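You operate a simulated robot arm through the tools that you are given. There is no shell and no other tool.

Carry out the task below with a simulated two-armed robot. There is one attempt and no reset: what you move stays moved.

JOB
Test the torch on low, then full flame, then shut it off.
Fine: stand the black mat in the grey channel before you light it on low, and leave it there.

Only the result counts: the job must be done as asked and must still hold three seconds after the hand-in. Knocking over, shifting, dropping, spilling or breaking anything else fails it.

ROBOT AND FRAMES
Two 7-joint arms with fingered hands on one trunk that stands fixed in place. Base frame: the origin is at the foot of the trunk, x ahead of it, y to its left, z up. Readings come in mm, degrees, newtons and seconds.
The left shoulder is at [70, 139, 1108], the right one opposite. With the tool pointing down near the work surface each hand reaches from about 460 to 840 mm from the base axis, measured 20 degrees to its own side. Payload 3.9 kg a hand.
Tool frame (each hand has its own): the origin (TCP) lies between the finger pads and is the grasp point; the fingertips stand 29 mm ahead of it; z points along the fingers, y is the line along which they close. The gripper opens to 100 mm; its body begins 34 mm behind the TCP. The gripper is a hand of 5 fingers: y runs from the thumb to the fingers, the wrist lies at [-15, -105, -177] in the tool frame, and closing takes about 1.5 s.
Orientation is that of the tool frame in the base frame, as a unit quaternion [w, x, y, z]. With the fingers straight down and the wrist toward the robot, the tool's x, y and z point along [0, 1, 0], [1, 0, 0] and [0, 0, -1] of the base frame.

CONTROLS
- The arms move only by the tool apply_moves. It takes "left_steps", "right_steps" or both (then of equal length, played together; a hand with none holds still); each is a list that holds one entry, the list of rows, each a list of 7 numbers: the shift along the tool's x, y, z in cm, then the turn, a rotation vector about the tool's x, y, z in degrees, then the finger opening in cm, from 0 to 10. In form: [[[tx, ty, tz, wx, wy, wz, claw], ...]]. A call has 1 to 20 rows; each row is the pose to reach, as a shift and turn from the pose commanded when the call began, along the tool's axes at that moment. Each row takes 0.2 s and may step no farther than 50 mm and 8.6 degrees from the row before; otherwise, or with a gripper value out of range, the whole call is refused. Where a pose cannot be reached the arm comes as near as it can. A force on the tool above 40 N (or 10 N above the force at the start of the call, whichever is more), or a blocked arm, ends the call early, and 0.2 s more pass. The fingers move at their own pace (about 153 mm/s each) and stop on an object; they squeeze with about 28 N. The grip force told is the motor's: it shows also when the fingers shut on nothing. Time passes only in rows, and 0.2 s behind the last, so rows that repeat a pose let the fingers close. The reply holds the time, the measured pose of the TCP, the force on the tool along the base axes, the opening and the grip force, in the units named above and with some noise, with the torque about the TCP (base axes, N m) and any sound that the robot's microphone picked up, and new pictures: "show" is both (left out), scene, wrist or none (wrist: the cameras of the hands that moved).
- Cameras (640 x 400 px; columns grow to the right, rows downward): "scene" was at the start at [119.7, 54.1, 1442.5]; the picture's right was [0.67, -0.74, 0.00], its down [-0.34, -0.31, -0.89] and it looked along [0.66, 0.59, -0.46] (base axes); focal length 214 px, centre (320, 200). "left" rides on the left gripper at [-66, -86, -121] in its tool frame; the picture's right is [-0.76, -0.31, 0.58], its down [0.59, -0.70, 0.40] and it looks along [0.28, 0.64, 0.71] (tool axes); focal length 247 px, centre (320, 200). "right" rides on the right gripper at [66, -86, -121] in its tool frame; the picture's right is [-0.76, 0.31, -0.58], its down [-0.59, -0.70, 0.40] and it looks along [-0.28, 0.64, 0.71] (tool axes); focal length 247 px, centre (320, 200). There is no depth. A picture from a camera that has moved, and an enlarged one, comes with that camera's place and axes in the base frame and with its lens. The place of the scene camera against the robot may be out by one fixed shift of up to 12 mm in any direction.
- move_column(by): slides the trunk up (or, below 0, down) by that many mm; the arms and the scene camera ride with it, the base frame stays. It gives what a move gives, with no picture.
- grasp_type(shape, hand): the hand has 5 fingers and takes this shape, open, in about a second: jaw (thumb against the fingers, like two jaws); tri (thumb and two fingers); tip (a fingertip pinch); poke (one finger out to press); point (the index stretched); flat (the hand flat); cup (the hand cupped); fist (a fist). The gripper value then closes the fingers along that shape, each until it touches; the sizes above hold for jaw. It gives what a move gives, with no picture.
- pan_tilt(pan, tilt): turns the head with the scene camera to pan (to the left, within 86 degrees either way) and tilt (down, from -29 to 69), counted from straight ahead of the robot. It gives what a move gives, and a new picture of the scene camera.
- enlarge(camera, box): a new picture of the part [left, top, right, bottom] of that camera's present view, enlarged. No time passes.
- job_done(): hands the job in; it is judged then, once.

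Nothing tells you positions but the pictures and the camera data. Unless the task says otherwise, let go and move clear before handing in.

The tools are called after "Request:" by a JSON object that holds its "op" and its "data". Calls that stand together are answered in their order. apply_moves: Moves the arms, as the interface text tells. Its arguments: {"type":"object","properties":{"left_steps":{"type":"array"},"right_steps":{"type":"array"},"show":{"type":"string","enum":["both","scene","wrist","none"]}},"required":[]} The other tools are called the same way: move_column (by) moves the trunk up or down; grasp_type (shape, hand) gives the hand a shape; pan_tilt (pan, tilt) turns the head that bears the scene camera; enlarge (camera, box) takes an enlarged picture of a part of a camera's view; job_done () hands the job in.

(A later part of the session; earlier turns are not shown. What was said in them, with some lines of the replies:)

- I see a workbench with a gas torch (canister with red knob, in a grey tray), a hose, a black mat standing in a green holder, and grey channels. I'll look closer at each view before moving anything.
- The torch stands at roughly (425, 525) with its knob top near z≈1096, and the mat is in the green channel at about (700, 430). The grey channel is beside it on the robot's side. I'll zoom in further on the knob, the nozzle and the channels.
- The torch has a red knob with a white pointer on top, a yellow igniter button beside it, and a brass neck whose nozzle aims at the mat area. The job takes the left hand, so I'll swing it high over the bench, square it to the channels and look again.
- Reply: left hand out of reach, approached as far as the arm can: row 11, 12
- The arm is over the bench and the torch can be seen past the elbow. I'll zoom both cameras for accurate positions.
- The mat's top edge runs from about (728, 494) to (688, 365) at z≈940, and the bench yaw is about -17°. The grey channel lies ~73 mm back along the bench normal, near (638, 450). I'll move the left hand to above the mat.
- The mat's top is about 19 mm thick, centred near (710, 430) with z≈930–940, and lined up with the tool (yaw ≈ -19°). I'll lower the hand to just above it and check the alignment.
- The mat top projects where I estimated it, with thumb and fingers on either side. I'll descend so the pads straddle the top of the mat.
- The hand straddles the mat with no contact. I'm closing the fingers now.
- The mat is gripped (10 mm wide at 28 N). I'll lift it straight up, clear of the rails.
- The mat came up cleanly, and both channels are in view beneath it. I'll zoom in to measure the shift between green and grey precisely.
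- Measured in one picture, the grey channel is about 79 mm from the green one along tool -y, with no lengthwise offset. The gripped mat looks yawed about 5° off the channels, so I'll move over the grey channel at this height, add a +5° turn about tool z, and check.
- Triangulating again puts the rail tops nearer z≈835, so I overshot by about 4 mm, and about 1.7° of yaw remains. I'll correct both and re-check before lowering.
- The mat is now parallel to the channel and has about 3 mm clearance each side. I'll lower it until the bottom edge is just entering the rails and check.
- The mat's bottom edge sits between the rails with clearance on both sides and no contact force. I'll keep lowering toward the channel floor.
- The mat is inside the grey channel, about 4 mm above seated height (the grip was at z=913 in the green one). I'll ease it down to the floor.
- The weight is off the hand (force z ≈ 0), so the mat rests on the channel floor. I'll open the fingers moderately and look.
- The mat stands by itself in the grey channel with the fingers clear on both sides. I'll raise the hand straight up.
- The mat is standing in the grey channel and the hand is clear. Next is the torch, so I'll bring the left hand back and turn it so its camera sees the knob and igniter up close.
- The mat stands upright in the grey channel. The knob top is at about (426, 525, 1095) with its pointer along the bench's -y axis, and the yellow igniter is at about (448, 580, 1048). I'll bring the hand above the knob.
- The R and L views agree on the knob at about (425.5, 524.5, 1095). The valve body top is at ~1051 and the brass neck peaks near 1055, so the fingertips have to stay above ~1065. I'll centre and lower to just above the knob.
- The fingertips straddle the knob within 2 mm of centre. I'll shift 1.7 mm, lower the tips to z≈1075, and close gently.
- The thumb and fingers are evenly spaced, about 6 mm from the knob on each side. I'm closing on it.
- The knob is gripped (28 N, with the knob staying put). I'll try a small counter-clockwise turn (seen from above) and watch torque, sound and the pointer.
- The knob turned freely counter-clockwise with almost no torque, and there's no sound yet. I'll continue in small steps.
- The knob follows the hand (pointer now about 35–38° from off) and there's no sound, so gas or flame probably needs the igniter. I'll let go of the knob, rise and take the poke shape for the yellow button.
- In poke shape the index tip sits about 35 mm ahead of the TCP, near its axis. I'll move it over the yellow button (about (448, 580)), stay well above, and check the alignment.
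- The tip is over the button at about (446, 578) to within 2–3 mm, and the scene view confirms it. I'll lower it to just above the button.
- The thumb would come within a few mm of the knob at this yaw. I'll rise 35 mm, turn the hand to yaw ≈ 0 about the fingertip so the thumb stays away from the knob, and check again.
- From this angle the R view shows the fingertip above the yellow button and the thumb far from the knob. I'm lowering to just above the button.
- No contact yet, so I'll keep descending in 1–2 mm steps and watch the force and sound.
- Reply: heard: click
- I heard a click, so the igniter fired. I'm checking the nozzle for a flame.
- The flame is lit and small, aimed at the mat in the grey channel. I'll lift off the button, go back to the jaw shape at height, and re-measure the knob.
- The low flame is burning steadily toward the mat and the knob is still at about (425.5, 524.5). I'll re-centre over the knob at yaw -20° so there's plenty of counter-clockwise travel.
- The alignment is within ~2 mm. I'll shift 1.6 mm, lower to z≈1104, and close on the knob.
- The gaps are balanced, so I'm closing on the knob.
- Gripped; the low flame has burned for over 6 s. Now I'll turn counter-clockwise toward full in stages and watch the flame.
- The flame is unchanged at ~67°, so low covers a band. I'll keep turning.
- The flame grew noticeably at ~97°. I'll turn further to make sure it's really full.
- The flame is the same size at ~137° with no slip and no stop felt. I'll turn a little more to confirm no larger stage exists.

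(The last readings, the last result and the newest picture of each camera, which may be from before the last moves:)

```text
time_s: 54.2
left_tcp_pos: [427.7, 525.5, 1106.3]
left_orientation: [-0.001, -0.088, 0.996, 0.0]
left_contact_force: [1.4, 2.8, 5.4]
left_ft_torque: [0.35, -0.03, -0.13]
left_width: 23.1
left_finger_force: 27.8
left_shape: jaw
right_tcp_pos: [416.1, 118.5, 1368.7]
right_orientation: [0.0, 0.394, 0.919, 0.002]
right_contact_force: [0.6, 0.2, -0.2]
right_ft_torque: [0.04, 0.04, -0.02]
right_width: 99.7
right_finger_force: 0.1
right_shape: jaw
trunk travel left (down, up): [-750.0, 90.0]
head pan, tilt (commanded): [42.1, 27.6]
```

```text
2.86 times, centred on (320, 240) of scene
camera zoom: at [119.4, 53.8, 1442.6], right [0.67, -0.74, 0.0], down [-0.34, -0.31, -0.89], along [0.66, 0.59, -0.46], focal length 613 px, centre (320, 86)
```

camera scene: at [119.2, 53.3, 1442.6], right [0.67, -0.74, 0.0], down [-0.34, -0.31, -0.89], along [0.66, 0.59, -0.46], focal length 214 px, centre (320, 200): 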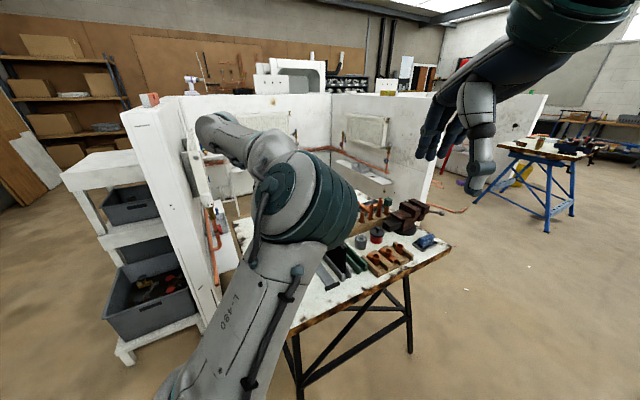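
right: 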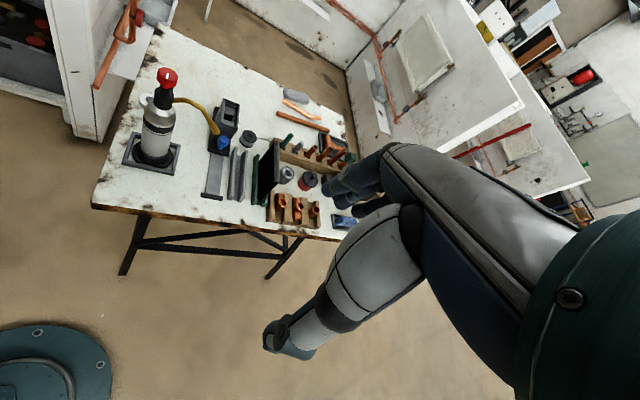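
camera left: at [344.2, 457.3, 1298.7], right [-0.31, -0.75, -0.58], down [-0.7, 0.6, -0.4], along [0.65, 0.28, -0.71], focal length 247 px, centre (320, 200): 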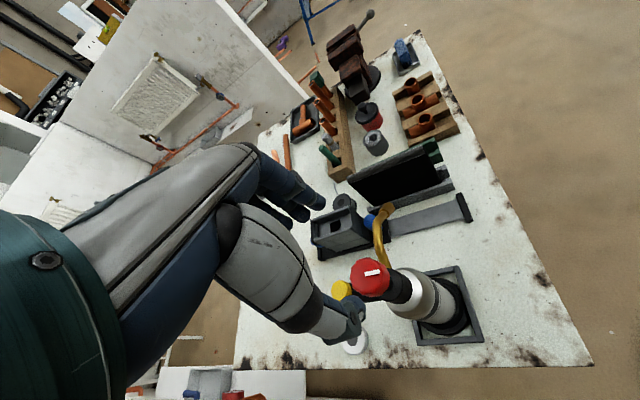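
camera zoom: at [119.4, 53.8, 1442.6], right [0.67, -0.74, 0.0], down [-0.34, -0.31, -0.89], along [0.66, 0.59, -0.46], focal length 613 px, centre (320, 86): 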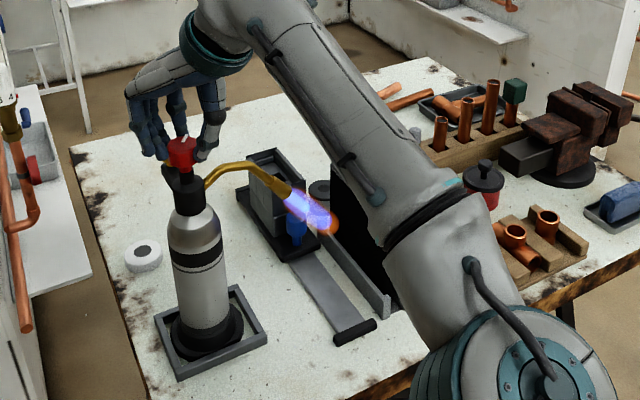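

The knob slipped slightly in the grip near ~140°, which is its end stop, so this is full flame. It has burned for several seconds. Now I'll turn the knob back clockwise to shut it off.

Request:
{"op": "apply_moves", "data": {"left_steps": [[[0, 0, 0, 0, 0, 7, 0.8], [0, 0, 0, 0, 0, 14, 0.8], [0, 0, 0, 0, 0, 21, 0.8], [0, 0, 0, 0, 0, 28, 0.8], [0, 0, 0, 0, 0, 35, 0.8], [0, 0, 0, 0, 0, 42, 0.8], [0, 0, 0, 0, 0, 49, 0.8], [0, 0, 0, 0, 0, 56, 0.8], [0, 0, 0, 0, 0, 63, 0.8], [0, 0, 0, 0, 0, 70, 0.8], [0, 0, 0, 0, 0, 77, 0.8], [0, 0, 0, 0, 0, 84, 0.8], [0, 0, 0, 0, 0, 91, 0.8], [0, 0, 0, 0, 0, 98, 0.8], [0, 0, 0, 0, 0, 105, 0.8], [0, 0, 0, 0, 0, 112, 0.8], [0, 0, 0, 0, 0, 119, 0.8], [0, 0, 0, 0, 0, 119, 0.8]]], "show": "none"}}

Request:
{"op": "enlarge", "data": {"camera": "right", "box": [130, 60, 310, 200]}}

Request:
{"op": "enlarge", "data": {"camera": "left", "box": [250, 180, 450, 340]}}

```text
time_s: 58.0
left_tcp_pos: [427.5, 524.8, 1105.6]
left_orientation: [0.0, 0.814, 0.581, 0.0]
left_contact_force: [-1.6, -0.4, 0.1]
left_ft_torque: [-0.02, 0.02, 0.02]
left_width: 23.1
left_finger_force: 27.6
left_shape: jaw
right_tcp_pos: [415.0, 119.6, 1369.7]
right_orientation: [0.001, 0.394, 0.919, 0.0]
right_contact_force: [0.0, -0.5, -0.2]
right_ft_torque: [-0.01, 0.0, 0.02]
right_width: 99.7
right_finger_force: 0.1
right_shape: jaw
trunk travel left (down, up): [-750.0, 90.0]
head pan, tilt (commanded): [42.1, 27.6]
```

```text
2.86 times, centred on (220, 130) of right
camera zoom: at [310.4, 107.3, 1490.0], right [0.74, -0.34, 0.58], down [-0.1, -0.91, -0.4], along [0.66, 0.24, -0.71], focal length 706 px, centre (606, 400)
```

zoom: 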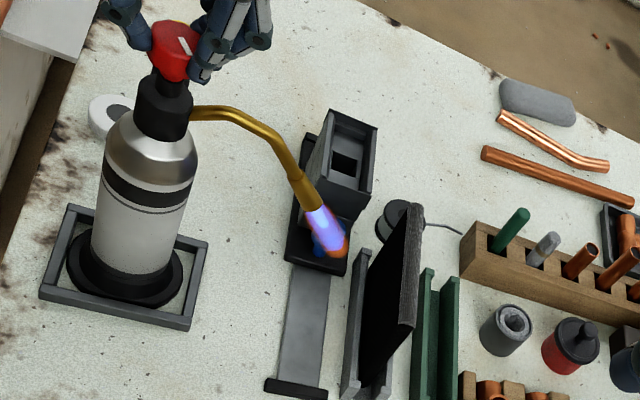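

```text
2.50 times, centred on (350, 260) of left
camera zoom: at [325.2, 489.5, 1226.4], right [-0.54, -0.62, -0.58], down [-0.47, 0.79, -0.4], along [0.7, 0.06, -0.71], focal length 617 px, centre (245, 50)
```

zoom: 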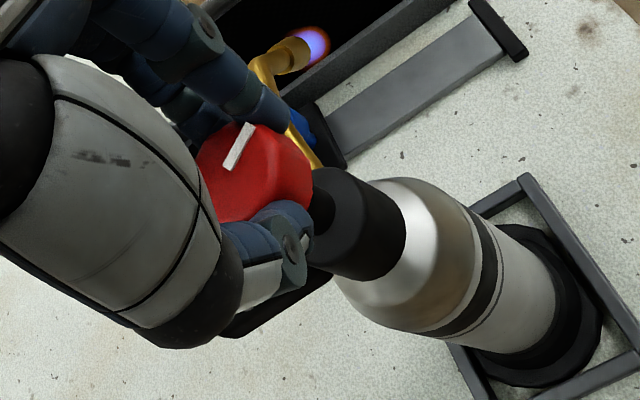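

Back at the low band with the flame still lit, and the pointer ~37° from off. I'll keep turning clockwise toward off.

Request:
{"op": "apply_moves", "data": {"left_steps": [[[0, 0, 0, 0, 0, 6, 0.8], [0, 0, 0, 0, 0, 12, 0.8], [0, 0, 0, 0, 0, 18, 0.8], [0, 0, 0, 0, 0, 24, 0.8], [0, 0, 0, 0, 0, 24, 0.8]]], "show": "none"}}

Request:
{"op": "enlarge", "data": {"camera": "right", "box": [130, 60, 310, 200]}}

Request:
{"op": "enlarge", "data": {"camera": "right", "box": [145, 50, 205, 110]}}

```text
time_s: 59.2
left_tcp_pos: [426.1, 524.1, 1104.9]
left_orientation: [0.001, 0.917, 0.398, 0.001]
left_contact_force: [-1.6, 1.3, 5.1]
left_ft_torque: [0.0, 0.05, 0.0]
left_width: 23.5
left_finger_force: 27.9
left_shape: jaw
right_tcp_pos: [415.3, 118.2, 1369.9]
right_orientation: [0.0, 0.394, 0.919, 0.002]
right_contact_force: [-0.5, -0.2, -0.1]
right_ft_torque: [-0.02, 0.01, 0.0]
right_width: 99.6
right_finger_force: 0.3
right_shape: jaw
trunk travel left (down, up): [-750.0, 90.0]
head pan, tilt (commanded): [42.1, 27.6]
```

```text
2.86 times, centred on (220, 130) of right
camera zoom: at [309.5, 106.6, 1490.2], right [0.74, -0.34, 0.58], down [-0.1, -0.91, -0.4], along [0.66, 0.24, -0.71], focal length 706 px, centre (606, 400)
```

zoom: 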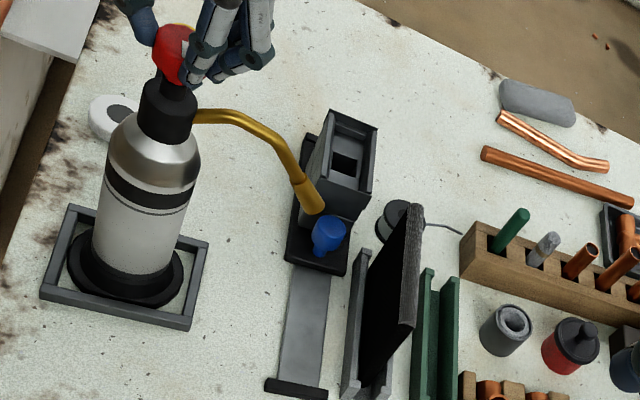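

```text
6.67 times, centred on (175, 80) of right
camera zoom: at [309.5, 106.6, 1490.2], right [0.74, -0.34, 0.58], down [-0.1, -0.91, -0.4], along [0.66, 0.24, -0.71], focal length 1646 px, centre (1287, 1000)
```

zoom: 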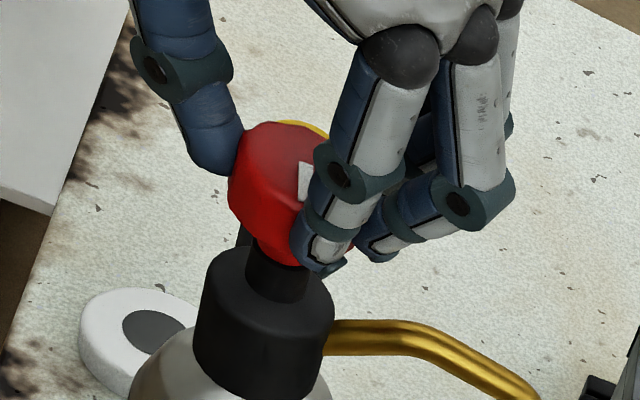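

The flame is out. The knob is ~13° short of its original off mark and the canister is being leaned slightly by the grip, so I'll release, let it settle, and re-measure before finishing the turn.

Request:
{"op": "apply_moves", "data": {"left_steps": [[[0, 0, 0, 0, 0, 0, 2.5], [0, 0, 0, 0, 0, 0, 3.5], [0, 0, 0, 0, 0, 0, 5], [0, 0, 0, 0, 0, 0, 7], [0, 0, 0, 0, 0, 0, 7], [0, 0, -2, 0, 0, 0, 7], [0, 0, -5, 0, 0, 0, 7], [0, 0, -9, 0, 0, 0, 7]]], "show": "none"}}

Request:
{"op": "enlarge", "data": {"camera": "right", "box": [130, 60, 310, 200]}}

Request:
{"op": "enlarge", "data": {"camera": "right", "box": [145, 50, 205, 110]}}

Request:
{"op": "enlarge", "data": {"camera": "left", "box": [260, 180, 500, 360]}}

```text
time_s: 61.0
left_tcp_pos: [426.1, 523.4, 1195.5]
left_orientation: [0.0, 0.916, 0.4, 0.0]
left_contact_force: [0.0, -0.7, 1.0]
left_ft_torque: [-0.01, 0.0, 0.01]
left_width: 69.6
left_finger_force: 0.0
left_shape: jaw
right_tcp_pos: [416.3, 119.1, 1369.6]
right_orientation: [0.0, 0.394, 0.919, 0.001]
right_contact_force: [-0.4, 0.3, 0.6]
right_ft_torque: [0.03, 0.02, 0.0]
right_width: 100.0
right_finger_force: 0.1
right_shape: jaw
trunk travel left (down, up): [-750.0, 90.0]
head pan, tilt (commanded): [42.1, 27.6]
```

```text
2.86 times, centred on (220, 130) of right
camera zoom: at [310.9, 106.8, 1489.8], right [0.74, -0.34, 0.58], down [-0.1, -0.91, -0.4], along [0.66, 0.24, -0.71], focal length 706 px, centre (606, 400)
```

zoom: 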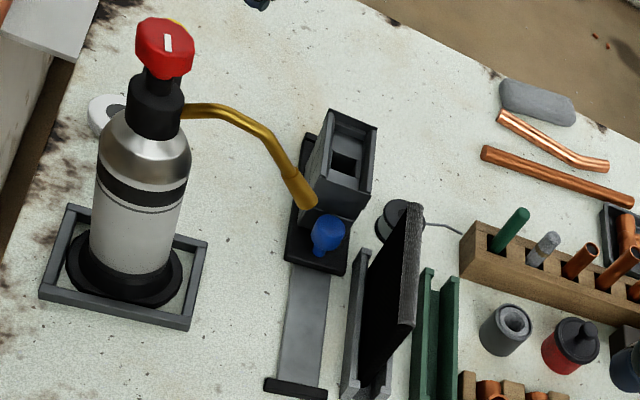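

```text
6.67 times, centred on (175, 80) of right
camera zoom: at [310.9, 106.8, 1489.8], right [0.74, -0.34, 0.58], down [-0.1, -0.91, -0.4], along [0.66, 0.24, -0.71], focal length 1646 px, centre (1287, 1000)
```

zoom: 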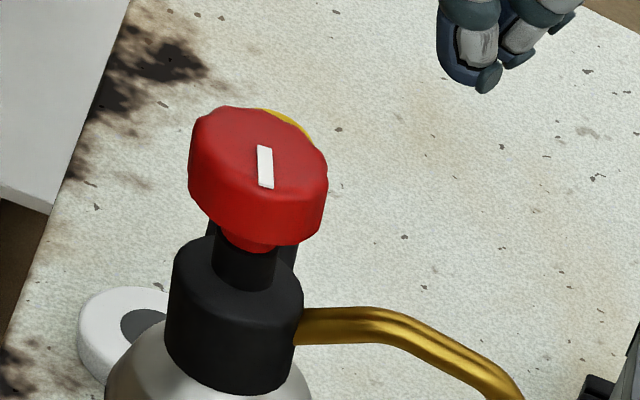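

```text
2.22 times, centred on (380, 270) of left
camera zoom: at [319.7, 532.5, 1315.5], right [-0.74, -0.35, -0.58], down [-0.12, 0.91, -0.4], along [0.66, -0.23, -0.71], focal length 549 px, centre (187, 44)
```

zoom: 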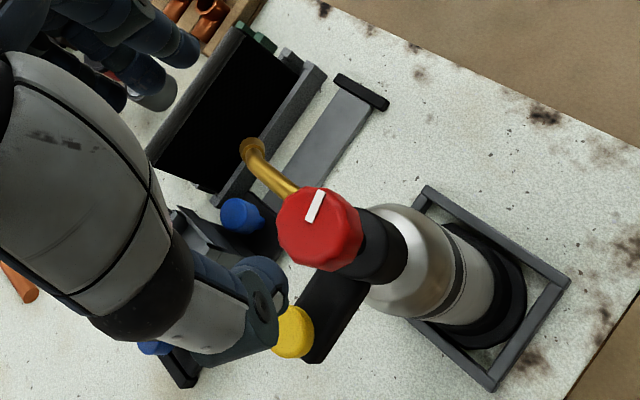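

The torch stands upright and is off, having moved ~3 mm inside its tray. The pointer is about 12° from its original off mark, so I'll re-centre over the knob at (422.8, 527.8), yaw 0, and finish turning it to the stop.

Request:
{"op": "apply_moves", "data": {"left_steps": [[[0.02, -0.1, 0, 0, 0, -8, 7], [0.04, -0.2, 0, 0, 0, -16, 7], [0.06, -0.3, 0, 0, 0, -24, 7], [0.08, -0.4, 0, 0, 0, -32, 7], [0.1, -0.54, 2, 0, 0, -40, 7], [0.1, -0.54, 4.5, 0, 0, -43, 7], [0.1, -0.54, 6.5, 0, 0, -43, 7], [0.1, -0.54, 6.5, 0, 0, -43, 7]]], "show": "none"}}

Request:
{"op": "enlarge", "data": {"camera": "right", "box": [145, 50, 205, 110]}}

Request:
{"op": "enlarge", "data": {"camera": "left", "box": [250, 180, 450, 340]}}

```text
time_s: 62.8
left_tcp_pos: [422.9, 529.6, 1128.8]
left_orientation: [0.0, 0.705, 0.709, -0.001]
left_contact_force: [-0.4, -0.5, 0.1]
left_ft_torque: [0.0, 0.0, 0.03]
left_width: 70.0
left_finger_force: 0.1
left_shape: jaw
right_tcp_pos: [416.2, 120.1, 1368.8]
right_orientation: [0.0, 0.394, 0.919, 0.001]
right_contact_force: [-0.7, 0.2, 0.1]
right_ft_torque: [0.0, 0.03, 0.02]
right_width: 100.1
right_finger_force: 0.0
right_shape: jaw
trunk travel left (down, up): [-750.0, 90.0]
head pan, tilt (commanded): [42.1, 27.6]
```

```text
6.67 times, centred on (175, 80) of right
camera zoom: at [310.4, 107.4, 1489.9], right [0.74, -0.34, 0.58], down [-0.1, -0.91, -0.4], along [0.66, 0.24, -0.71], focal length 1646 px, centre (1287, 1000)
```

zoom: 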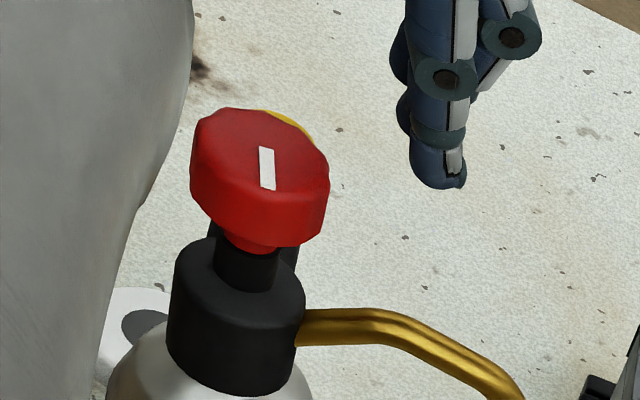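

```text
2.50 times, centred on (350, 260) of left
camera zoom: at [338.0, 462.9, 1249.4], right [-0.3, -0.76, -0.58], down [-0.7, 0.59, -0.4], along [0.64, 0.29, -0.71], focal length 617 px, centre (245, 50)
```

zoom: 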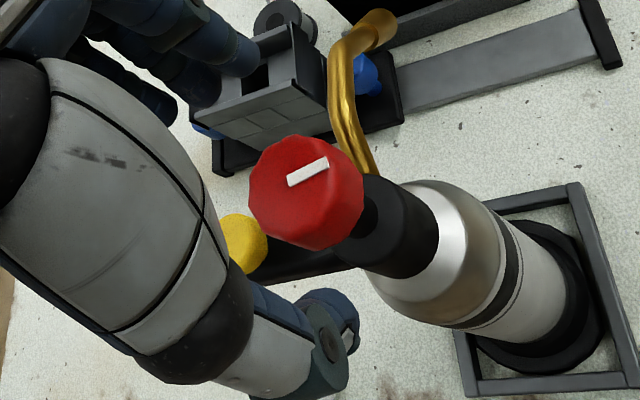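

Request:
{"op": "apply_moves", "data": {"left_steps": [[[-0.05, -0.04, 0.9, 0, 0, 0, 7], [-0.05, -0.04, 1.7, 0, 0, 0, 7], [-0.05, -0.04, 2.45, 0, 0, 0, 7], [-0.05, -0.04, 2.45, 0, 0, 0, 5.5], [-0.05, -0.04, 2.45, 0, 0, 0, 4.5], [-0.05, -0.04, 2.45, 0, 0, 0, 4.5]]], "show": "none"}}

Request:
{"op": "enlarge", "data": {"camera": "right", "box": [145, 50, 205, 110]}}

Request:
{"op": "enlarge", "data": {"camera": "left", "box": [250, 180, 450, 340]}}

```text
time_s: 64.2
left_tcp_pos: [423.8, 528.3, 1105.9]
left_orientation: [0.0, 0.706, 0.708, 0.0]
left_contact_force: [-0.7, -0.2, 0.1]
left_ft_torque: [-0.01, -0.02, -0.01]
left_width: 45.4
left_finger_force: 0.0
left_shape: jaw
right_tcp_pos: [416.6, 120.1, 1370.1]
right_orientation: [0.0, 0.394, 0.919, 0.001]
right_contact_force: [0.2, -0.6, -0.8]
right_ft_torque: [-0.01, -0.02, 0.01]
right_width: 99.9
right_finger_force: 0.1
right_shape: jaw
trunk travel left (down, up): [-750.0, 90.0]
head pan, tilt (commanded): [42.1, 27.6]
```

```text
6.67 times, centred on (175, 80) of right
camera zoom: at [310.4, 107.5, 1489.9], right [0.74, -0.34, 0.58], down [-0.1, -0.91, -0.4], along [0.66, 0.24, -0.71], focal length 1646 px, centre (1287, 1000)
```

zoom: 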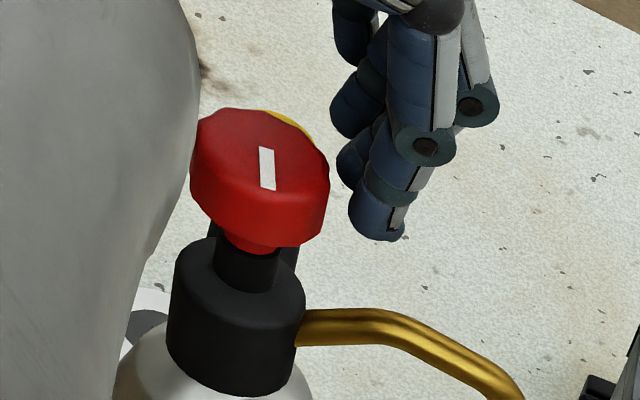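

```text
2.50 times, centred on (350, 260) of left
camera zoom: at [338.0, 462.9, 1226.2], right [-0.3, -0.76, -0.58], down [-0.7, 0.59, -0.4], along [0.64, 0.29, -0.71], focal length 617 px, centre (245, 50)
```

zoom: 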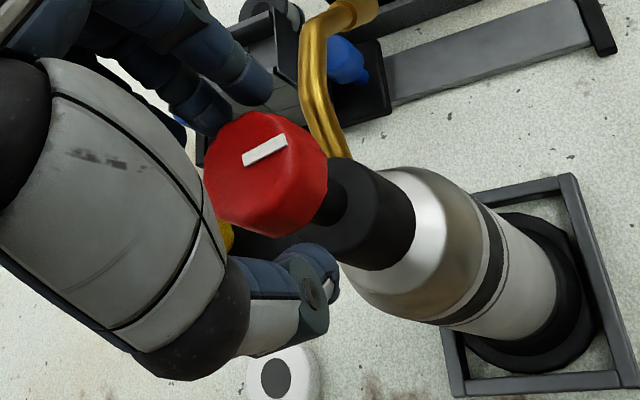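

Request:
{"op": "apply_moves", "data": {"left_steps": [[[-0.18, 0.03, 0, 0, 0, 0, 4.5], [-0.18, 0.03, 0, 0, 0, 0, 3.8], [-0.18, 0.03, 0, 0, 0, 0, 3.2], [-0.18, 0.03, 0, 0, 0, 0, 2.6], [-0.18, 0.03, 0, 0, 0, 0, 2.0], [-0.18, 0.03, 0, 0, 0, 0, 1.2], [-0.18, 0.03, 0, 0, 0, 0, 0.8], [-0.18, 0.03, 0, 0, 0, 0, 0.8]]], "show": "none"}}

Request:
{"op": "enlarge", "data": {"camera": "right", "box": [145, 50, 205, 110]}}

```text
time_s: 66.0
left_tcp_pos: [423.5, 527.0, 1105.8]
left_orientation: [0.0, 0.706, 0.708, 0.001]
left_contact_force: [0.2, -0.9, 0.2]
left_ft_torque: [0.0, -0.07, 0.02]
left_width: 23.7
left_finger_force: 27.9
left_shape: jaw
right_tcp_pos: [416.4, 120.7, 1370.1]
right_orientation: [0.0, 0.394, 0.919, 0.001]
right_contact_force: [-0.2, 0.7, 0.6]
right_ft_torque: [-0.01, -0.02, 0.01]
right_width: 99.5
right_finger_force: 0.1
right_shape: jaw
trunk travel left (down, up): [-750.0, 90.0]
head pan, tilt (commanded): [42.1, 27.6]
```

```text
6.67 times, centred on (175, 80) of right
camera zoom: at [310.4, 107.5, 1489.9], right [0.74, -0.34, 0.58], down [-0.1, -0.91, -0.4], along [0.66, 0.24, -0.71], focal length 1646 px, centre (1287, 1000)
```

zoom: 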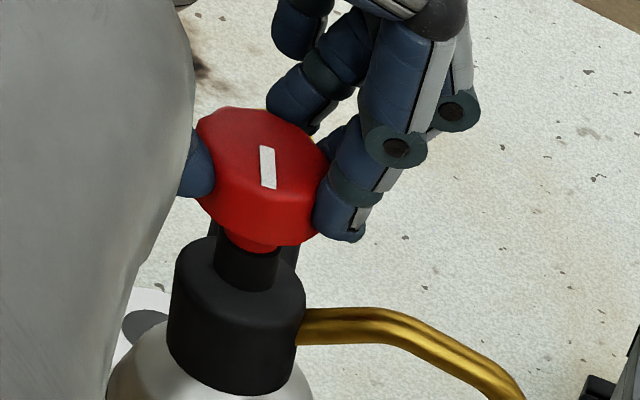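

Gripped with no disturbance to the torch. I'll turn clockwise ~14° in small steps and watch for the stop.

Request:
{"op": "apply_moves", "data": {"left_steps": [[[0, 0, 0, 0, 0, 3, 0.8], [0, 0, 0, 0, 0, 6, 0.8], [0, 0, 0, 0, 0, 9, 0.8], [0, 0, 0, 0, 0, 12, 0.8], [0, 0, 0, 0, 0, 14, 0.8], [0, 0, 0, 0, 0, 14, 0.8]]], "show": "none"}}

Request:
{"op": "enlarge", "data": {"camera": "right", "box": [145, 50, 205, 110]}}

Request:
{"op": "enlarge", "data": {"camera": "left", "box": [250, 180, 450, 340]}}

```text
time_s: 67.4
left_tcp_pos: [424.5, 526.4, 1106.0]
left_orientation: [0.0, 0.787, 0.617, 0.001]
left_contact_force: [0.0, -0.1, 2.5]
left_ft_torque: [0.03, -0.06, 0.11]
left_width: 23.6
left_finger_force: 28.2
left_shape: jaw
right_tcp_pos: [415.6, 119.7, 1369.5]
right_orientation: [0.0, 0.394, 0.919, 0.002]
right_contact_force: [-0.8, 0.2, 0.1]
right_ft_torque: [-0.03, -0.01, -0.01]
right_width: 99.8
right_finger_force: 0.0
right_shape: jaw
trunk travel left (down, up): [-750.0, 90.0]
head pan, tilt (commanded): [42.1, 27.6]
```

```text
6.67 times, centred on (175, 80) of right
camera zoom: at [310.1, 107.6, 1490.0], right [0.74, -0.34, 0.58], down [-0.1, -0.91, -0.4], along [0.66, 0.24, -0.71], focal length 1646 px, centre (1287, 1000)
```

zoom: 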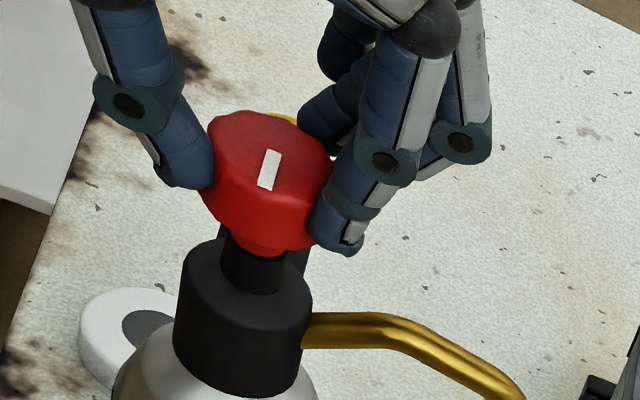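

```text
2.50 times, centred on (350, 260) of left
camera zoom: at [325.0, 482.9, 1226.4], right [-0.48, -0.66, -0.58], down [-0.54, 0.74, -0.4], along [0.69, 0.12, -0.71], focal length 617 px, centre (245, 50)
```

zoom: 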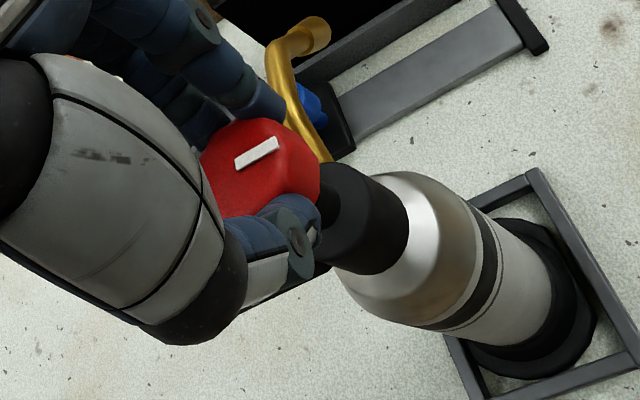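

The pointer is back at its original off direction and torque shows the stop (0.11 N·m). I'll let go, rise, and check everything.

Request:
{"op": "apply_moves", "data": {"left_steps": [[[0, 0, 0, 0, 0, 0, 2.5], [0, 0, 0, 0, 0, 0, 3.5], [0, 0, 0, 0, 0, 0, 5], [0, 0, 0, 0, 0, 0, 7], [0, 0, 0, 0, 0, 0, 7], [0, 0, -2, 0, 0, 0, 7], [0, 0, -5, 0, 0, 0, 7], [0, 0, -9, 0, 0, 0, 7], [0, 0, -13, 0, 0, 0, 7]]], "show": "none"}}

Request:
{"op": "enlarge", "data": {"camera": "right", "box": [145, 50, 205, 110]}}

Request:
{"op": "enlarge", "data": {"camera": "right", "box": [130, 60, 310, 200]}}

```text
time_s: 69.4
left_tcp_pos: [422.7, 527.0, 1237.8]
left_orientation: [0.0, 0.787, 0.617, 0.0]
left_contact_force: [-0.2, -0.1, 0.9]
left_ft_torque: [0.01, -0.01, 0.0]
left_width: 69.8
left_finger_force: 0.0
left_shape: jaw
right_tcp_pos: [414.9, 119.3, 1369.3]
right_orientation: [-0.001, 0.393, 0.919, 0.001]
right_contact_force: [0.7, -0.2, 0.1]
right_ft_torque: [0.0, 0.0, 0.01]
right_width: 99.8
right_finger_force: 0.0
right_shape: jaw
trunk travel left (down, up): [-750.0, 90.0]
head pan, tilt (commanded): [42.1, 27.6]
```

```text
6.67 times, centred on (175, 80) of right
camera zoom: at [309.5, 107.3, 1490.1], right [0.74, -0.34, 0.58], down [-0.1, -0.91, -0.4], along [0.66, 0.24, -0.71], focal length 1646 px, centre (1287, 1000)
```

zoom: 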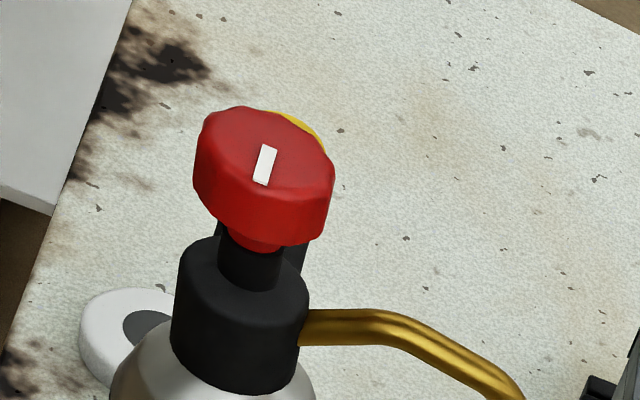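

```text
2.86 times, centred on (220, 130) of right
camera zoom: at [309.5, 107.3, 1490.1], right [0.74, -0.34, 0.58], down [-0.1, -0.91, -0.4], along [0.66, 0.24, -0.71], focal length 706 px, centre (606, 400)
```

zoom: 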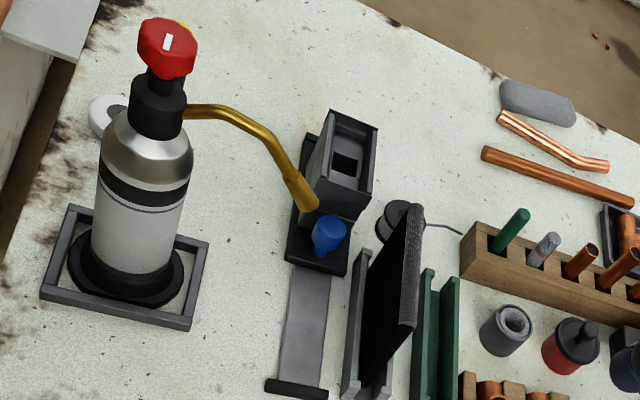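

The flame is out, the knob is at off, the torch stands in its tray and the mat stands in the grey channel. I'll move the left arm well clear and take a final look.

Request:
{"op": "apply_moves", "data": {"left_steps": [[[0, 0, -3, 0, 0, 0, 7], [-1.1, -2.2, -5, 0, 0, -8, 7], [-2.2, -4.5, -7, 0, 0, -16, 7], [-3.3, -6.7, -9, 0, 0, -24, 7], [-4.4, -9.0, -10, 0, 0, -32, 7], [-5.5, -11.2, -11, 0, 0, -40, 7], [-5.5, -11.2, -11, 0, 0, -40, 7]]], "show": "both"}}

Request:
{"op": "enlarge", "data": {"camera": "left", "box": [340, 0, 640, 260]}}

Request:
{"op": "enlarge", "data": {"camera": "scene", "box": [230, 170, 450, 320]}}

```text
time_s: 71.0
left_tcp_pos: [302.6, 500.3, 1346.1]
left_orientation: [0.0, 0.529, 0.849, 0.0]
left_contact_force: [0.2, 0.0, 0.1]
left_ft_torque: [0.02, 0.0, -0.02]
left_width: 70.1
left_finger_force: 0.1
left_shape: jaw
right_tcp_pos: [416.4, 119.7, 1370.0]
right_orientation: [0.0, 0.394, 0.919, -0.001]
right_contact_force: [-0.6, 0.0, -0.1]
right_ft_torque: [0.02, 0.02, -0.03]
right_width: 100.0
right_finger_force: 0.1
right_shape: jaw
trunk travel left (down, up): [-750.0, 90.0]
head pan, tilt (commanded): [42.1, 27.6]
camera scene: at [120.1, 54.7, 1442.5], right [0.67, -0.74, 0.0], down [-0.34, -0.31, -0.89], along [0.66, 0.59, -0.46], focal length 214 px, centre (320, 200)
camera left: at [255.2, 403.1, 1466.1], right [0.06, -0.81, -0.58], down [-0.89, 0.22, -0.4], along [0.45, 0.54, -0.71], focal length 247 px, centre (320, 200)
```

scene: 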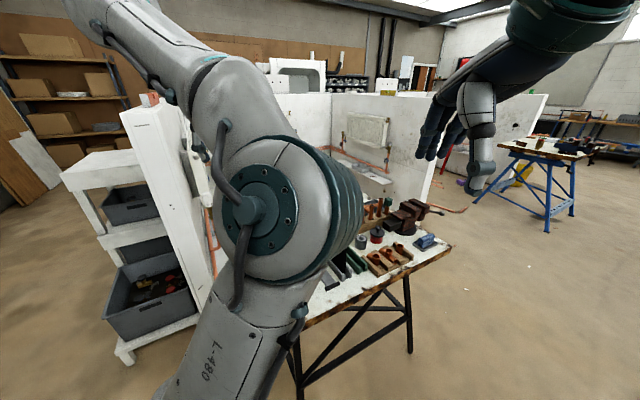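
left: 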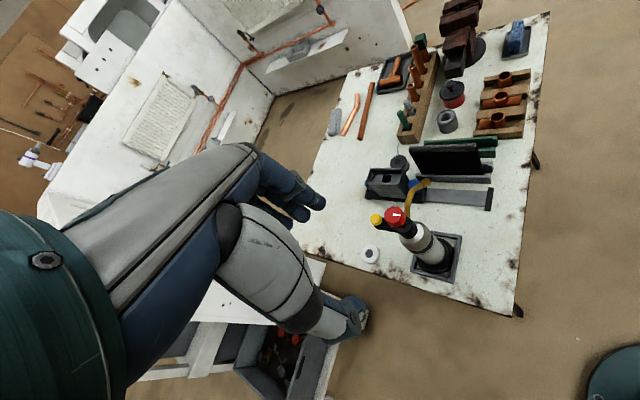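

```text
1.54 times, centred on (490, 130) of left
camera zoom: at [255.2, 403.1, 1466.1], right [0.06, -0.81, -0.58], down [-0.89, 0.22, -0.4], along [0.45, 0.54, -0.71], focal length 380 px, centre (58, 308)
```

zoom: 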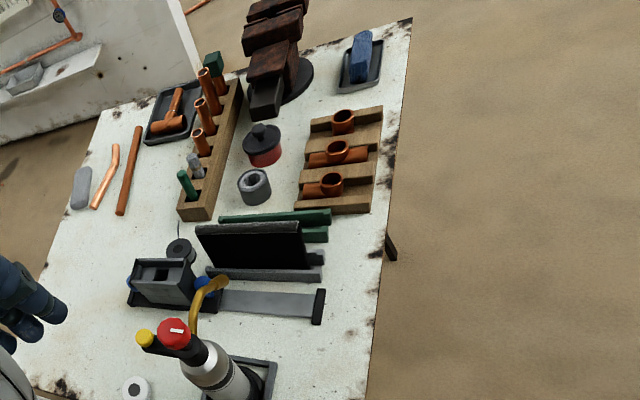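

```text
2.67 times, centred on (340, 245) of scene
camera zoom: at [120.1, 54.7, 1442.5], right [0.67, -0.74, 0.0], down [-0.34, -0.31, -0.89], along [0.66, 0.59, -0.46], focal length 572 px, centre (267, 80)
```

zoom: 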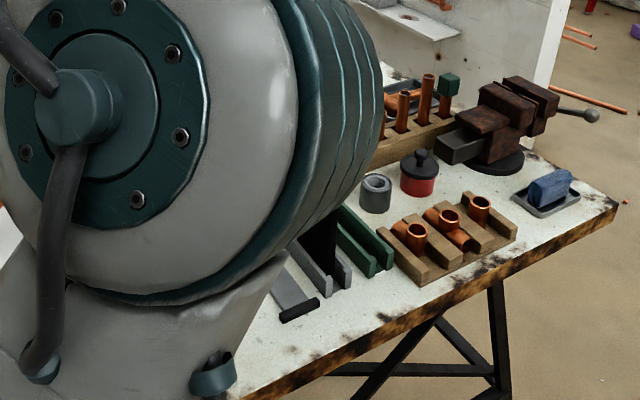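

The torch is off and upright, the mat stands in the grey channel, everything else looks in place, and both hands are clear. I'm handing in the job.

Request:
{"op": "job_done", "data": {}}

```text
The job is handed in.
```

The torch test is done: it was lit on low, turned up to full flame, then shut off. I handed the job in, but no pass or fail result has come back yet.

- **Mat:** before lighting, I moved the black mat from the green channel into the grey one. It is still standing there.
- **Low:** I opened the knob about 37° and pressed the yellow igniter, which lit a small flame pointed at the mat. It burned on low for about 8 seconds.
- **Full:** I turned the knob on to what felt like its end stop, about 140°. The flame grew once on the way and stayed that size. It burned on full for at least 4 seconds.
- **Off:** I turned the knob back to its stop, with the pointer in its original off position. The flame is out.

While I gripped the knob, the canister leaned slightly and moved about 3 mm inside its tray. It is standing upright again, and nothing else on the bench looks disturbed in the final pictures. Both hands are clear.
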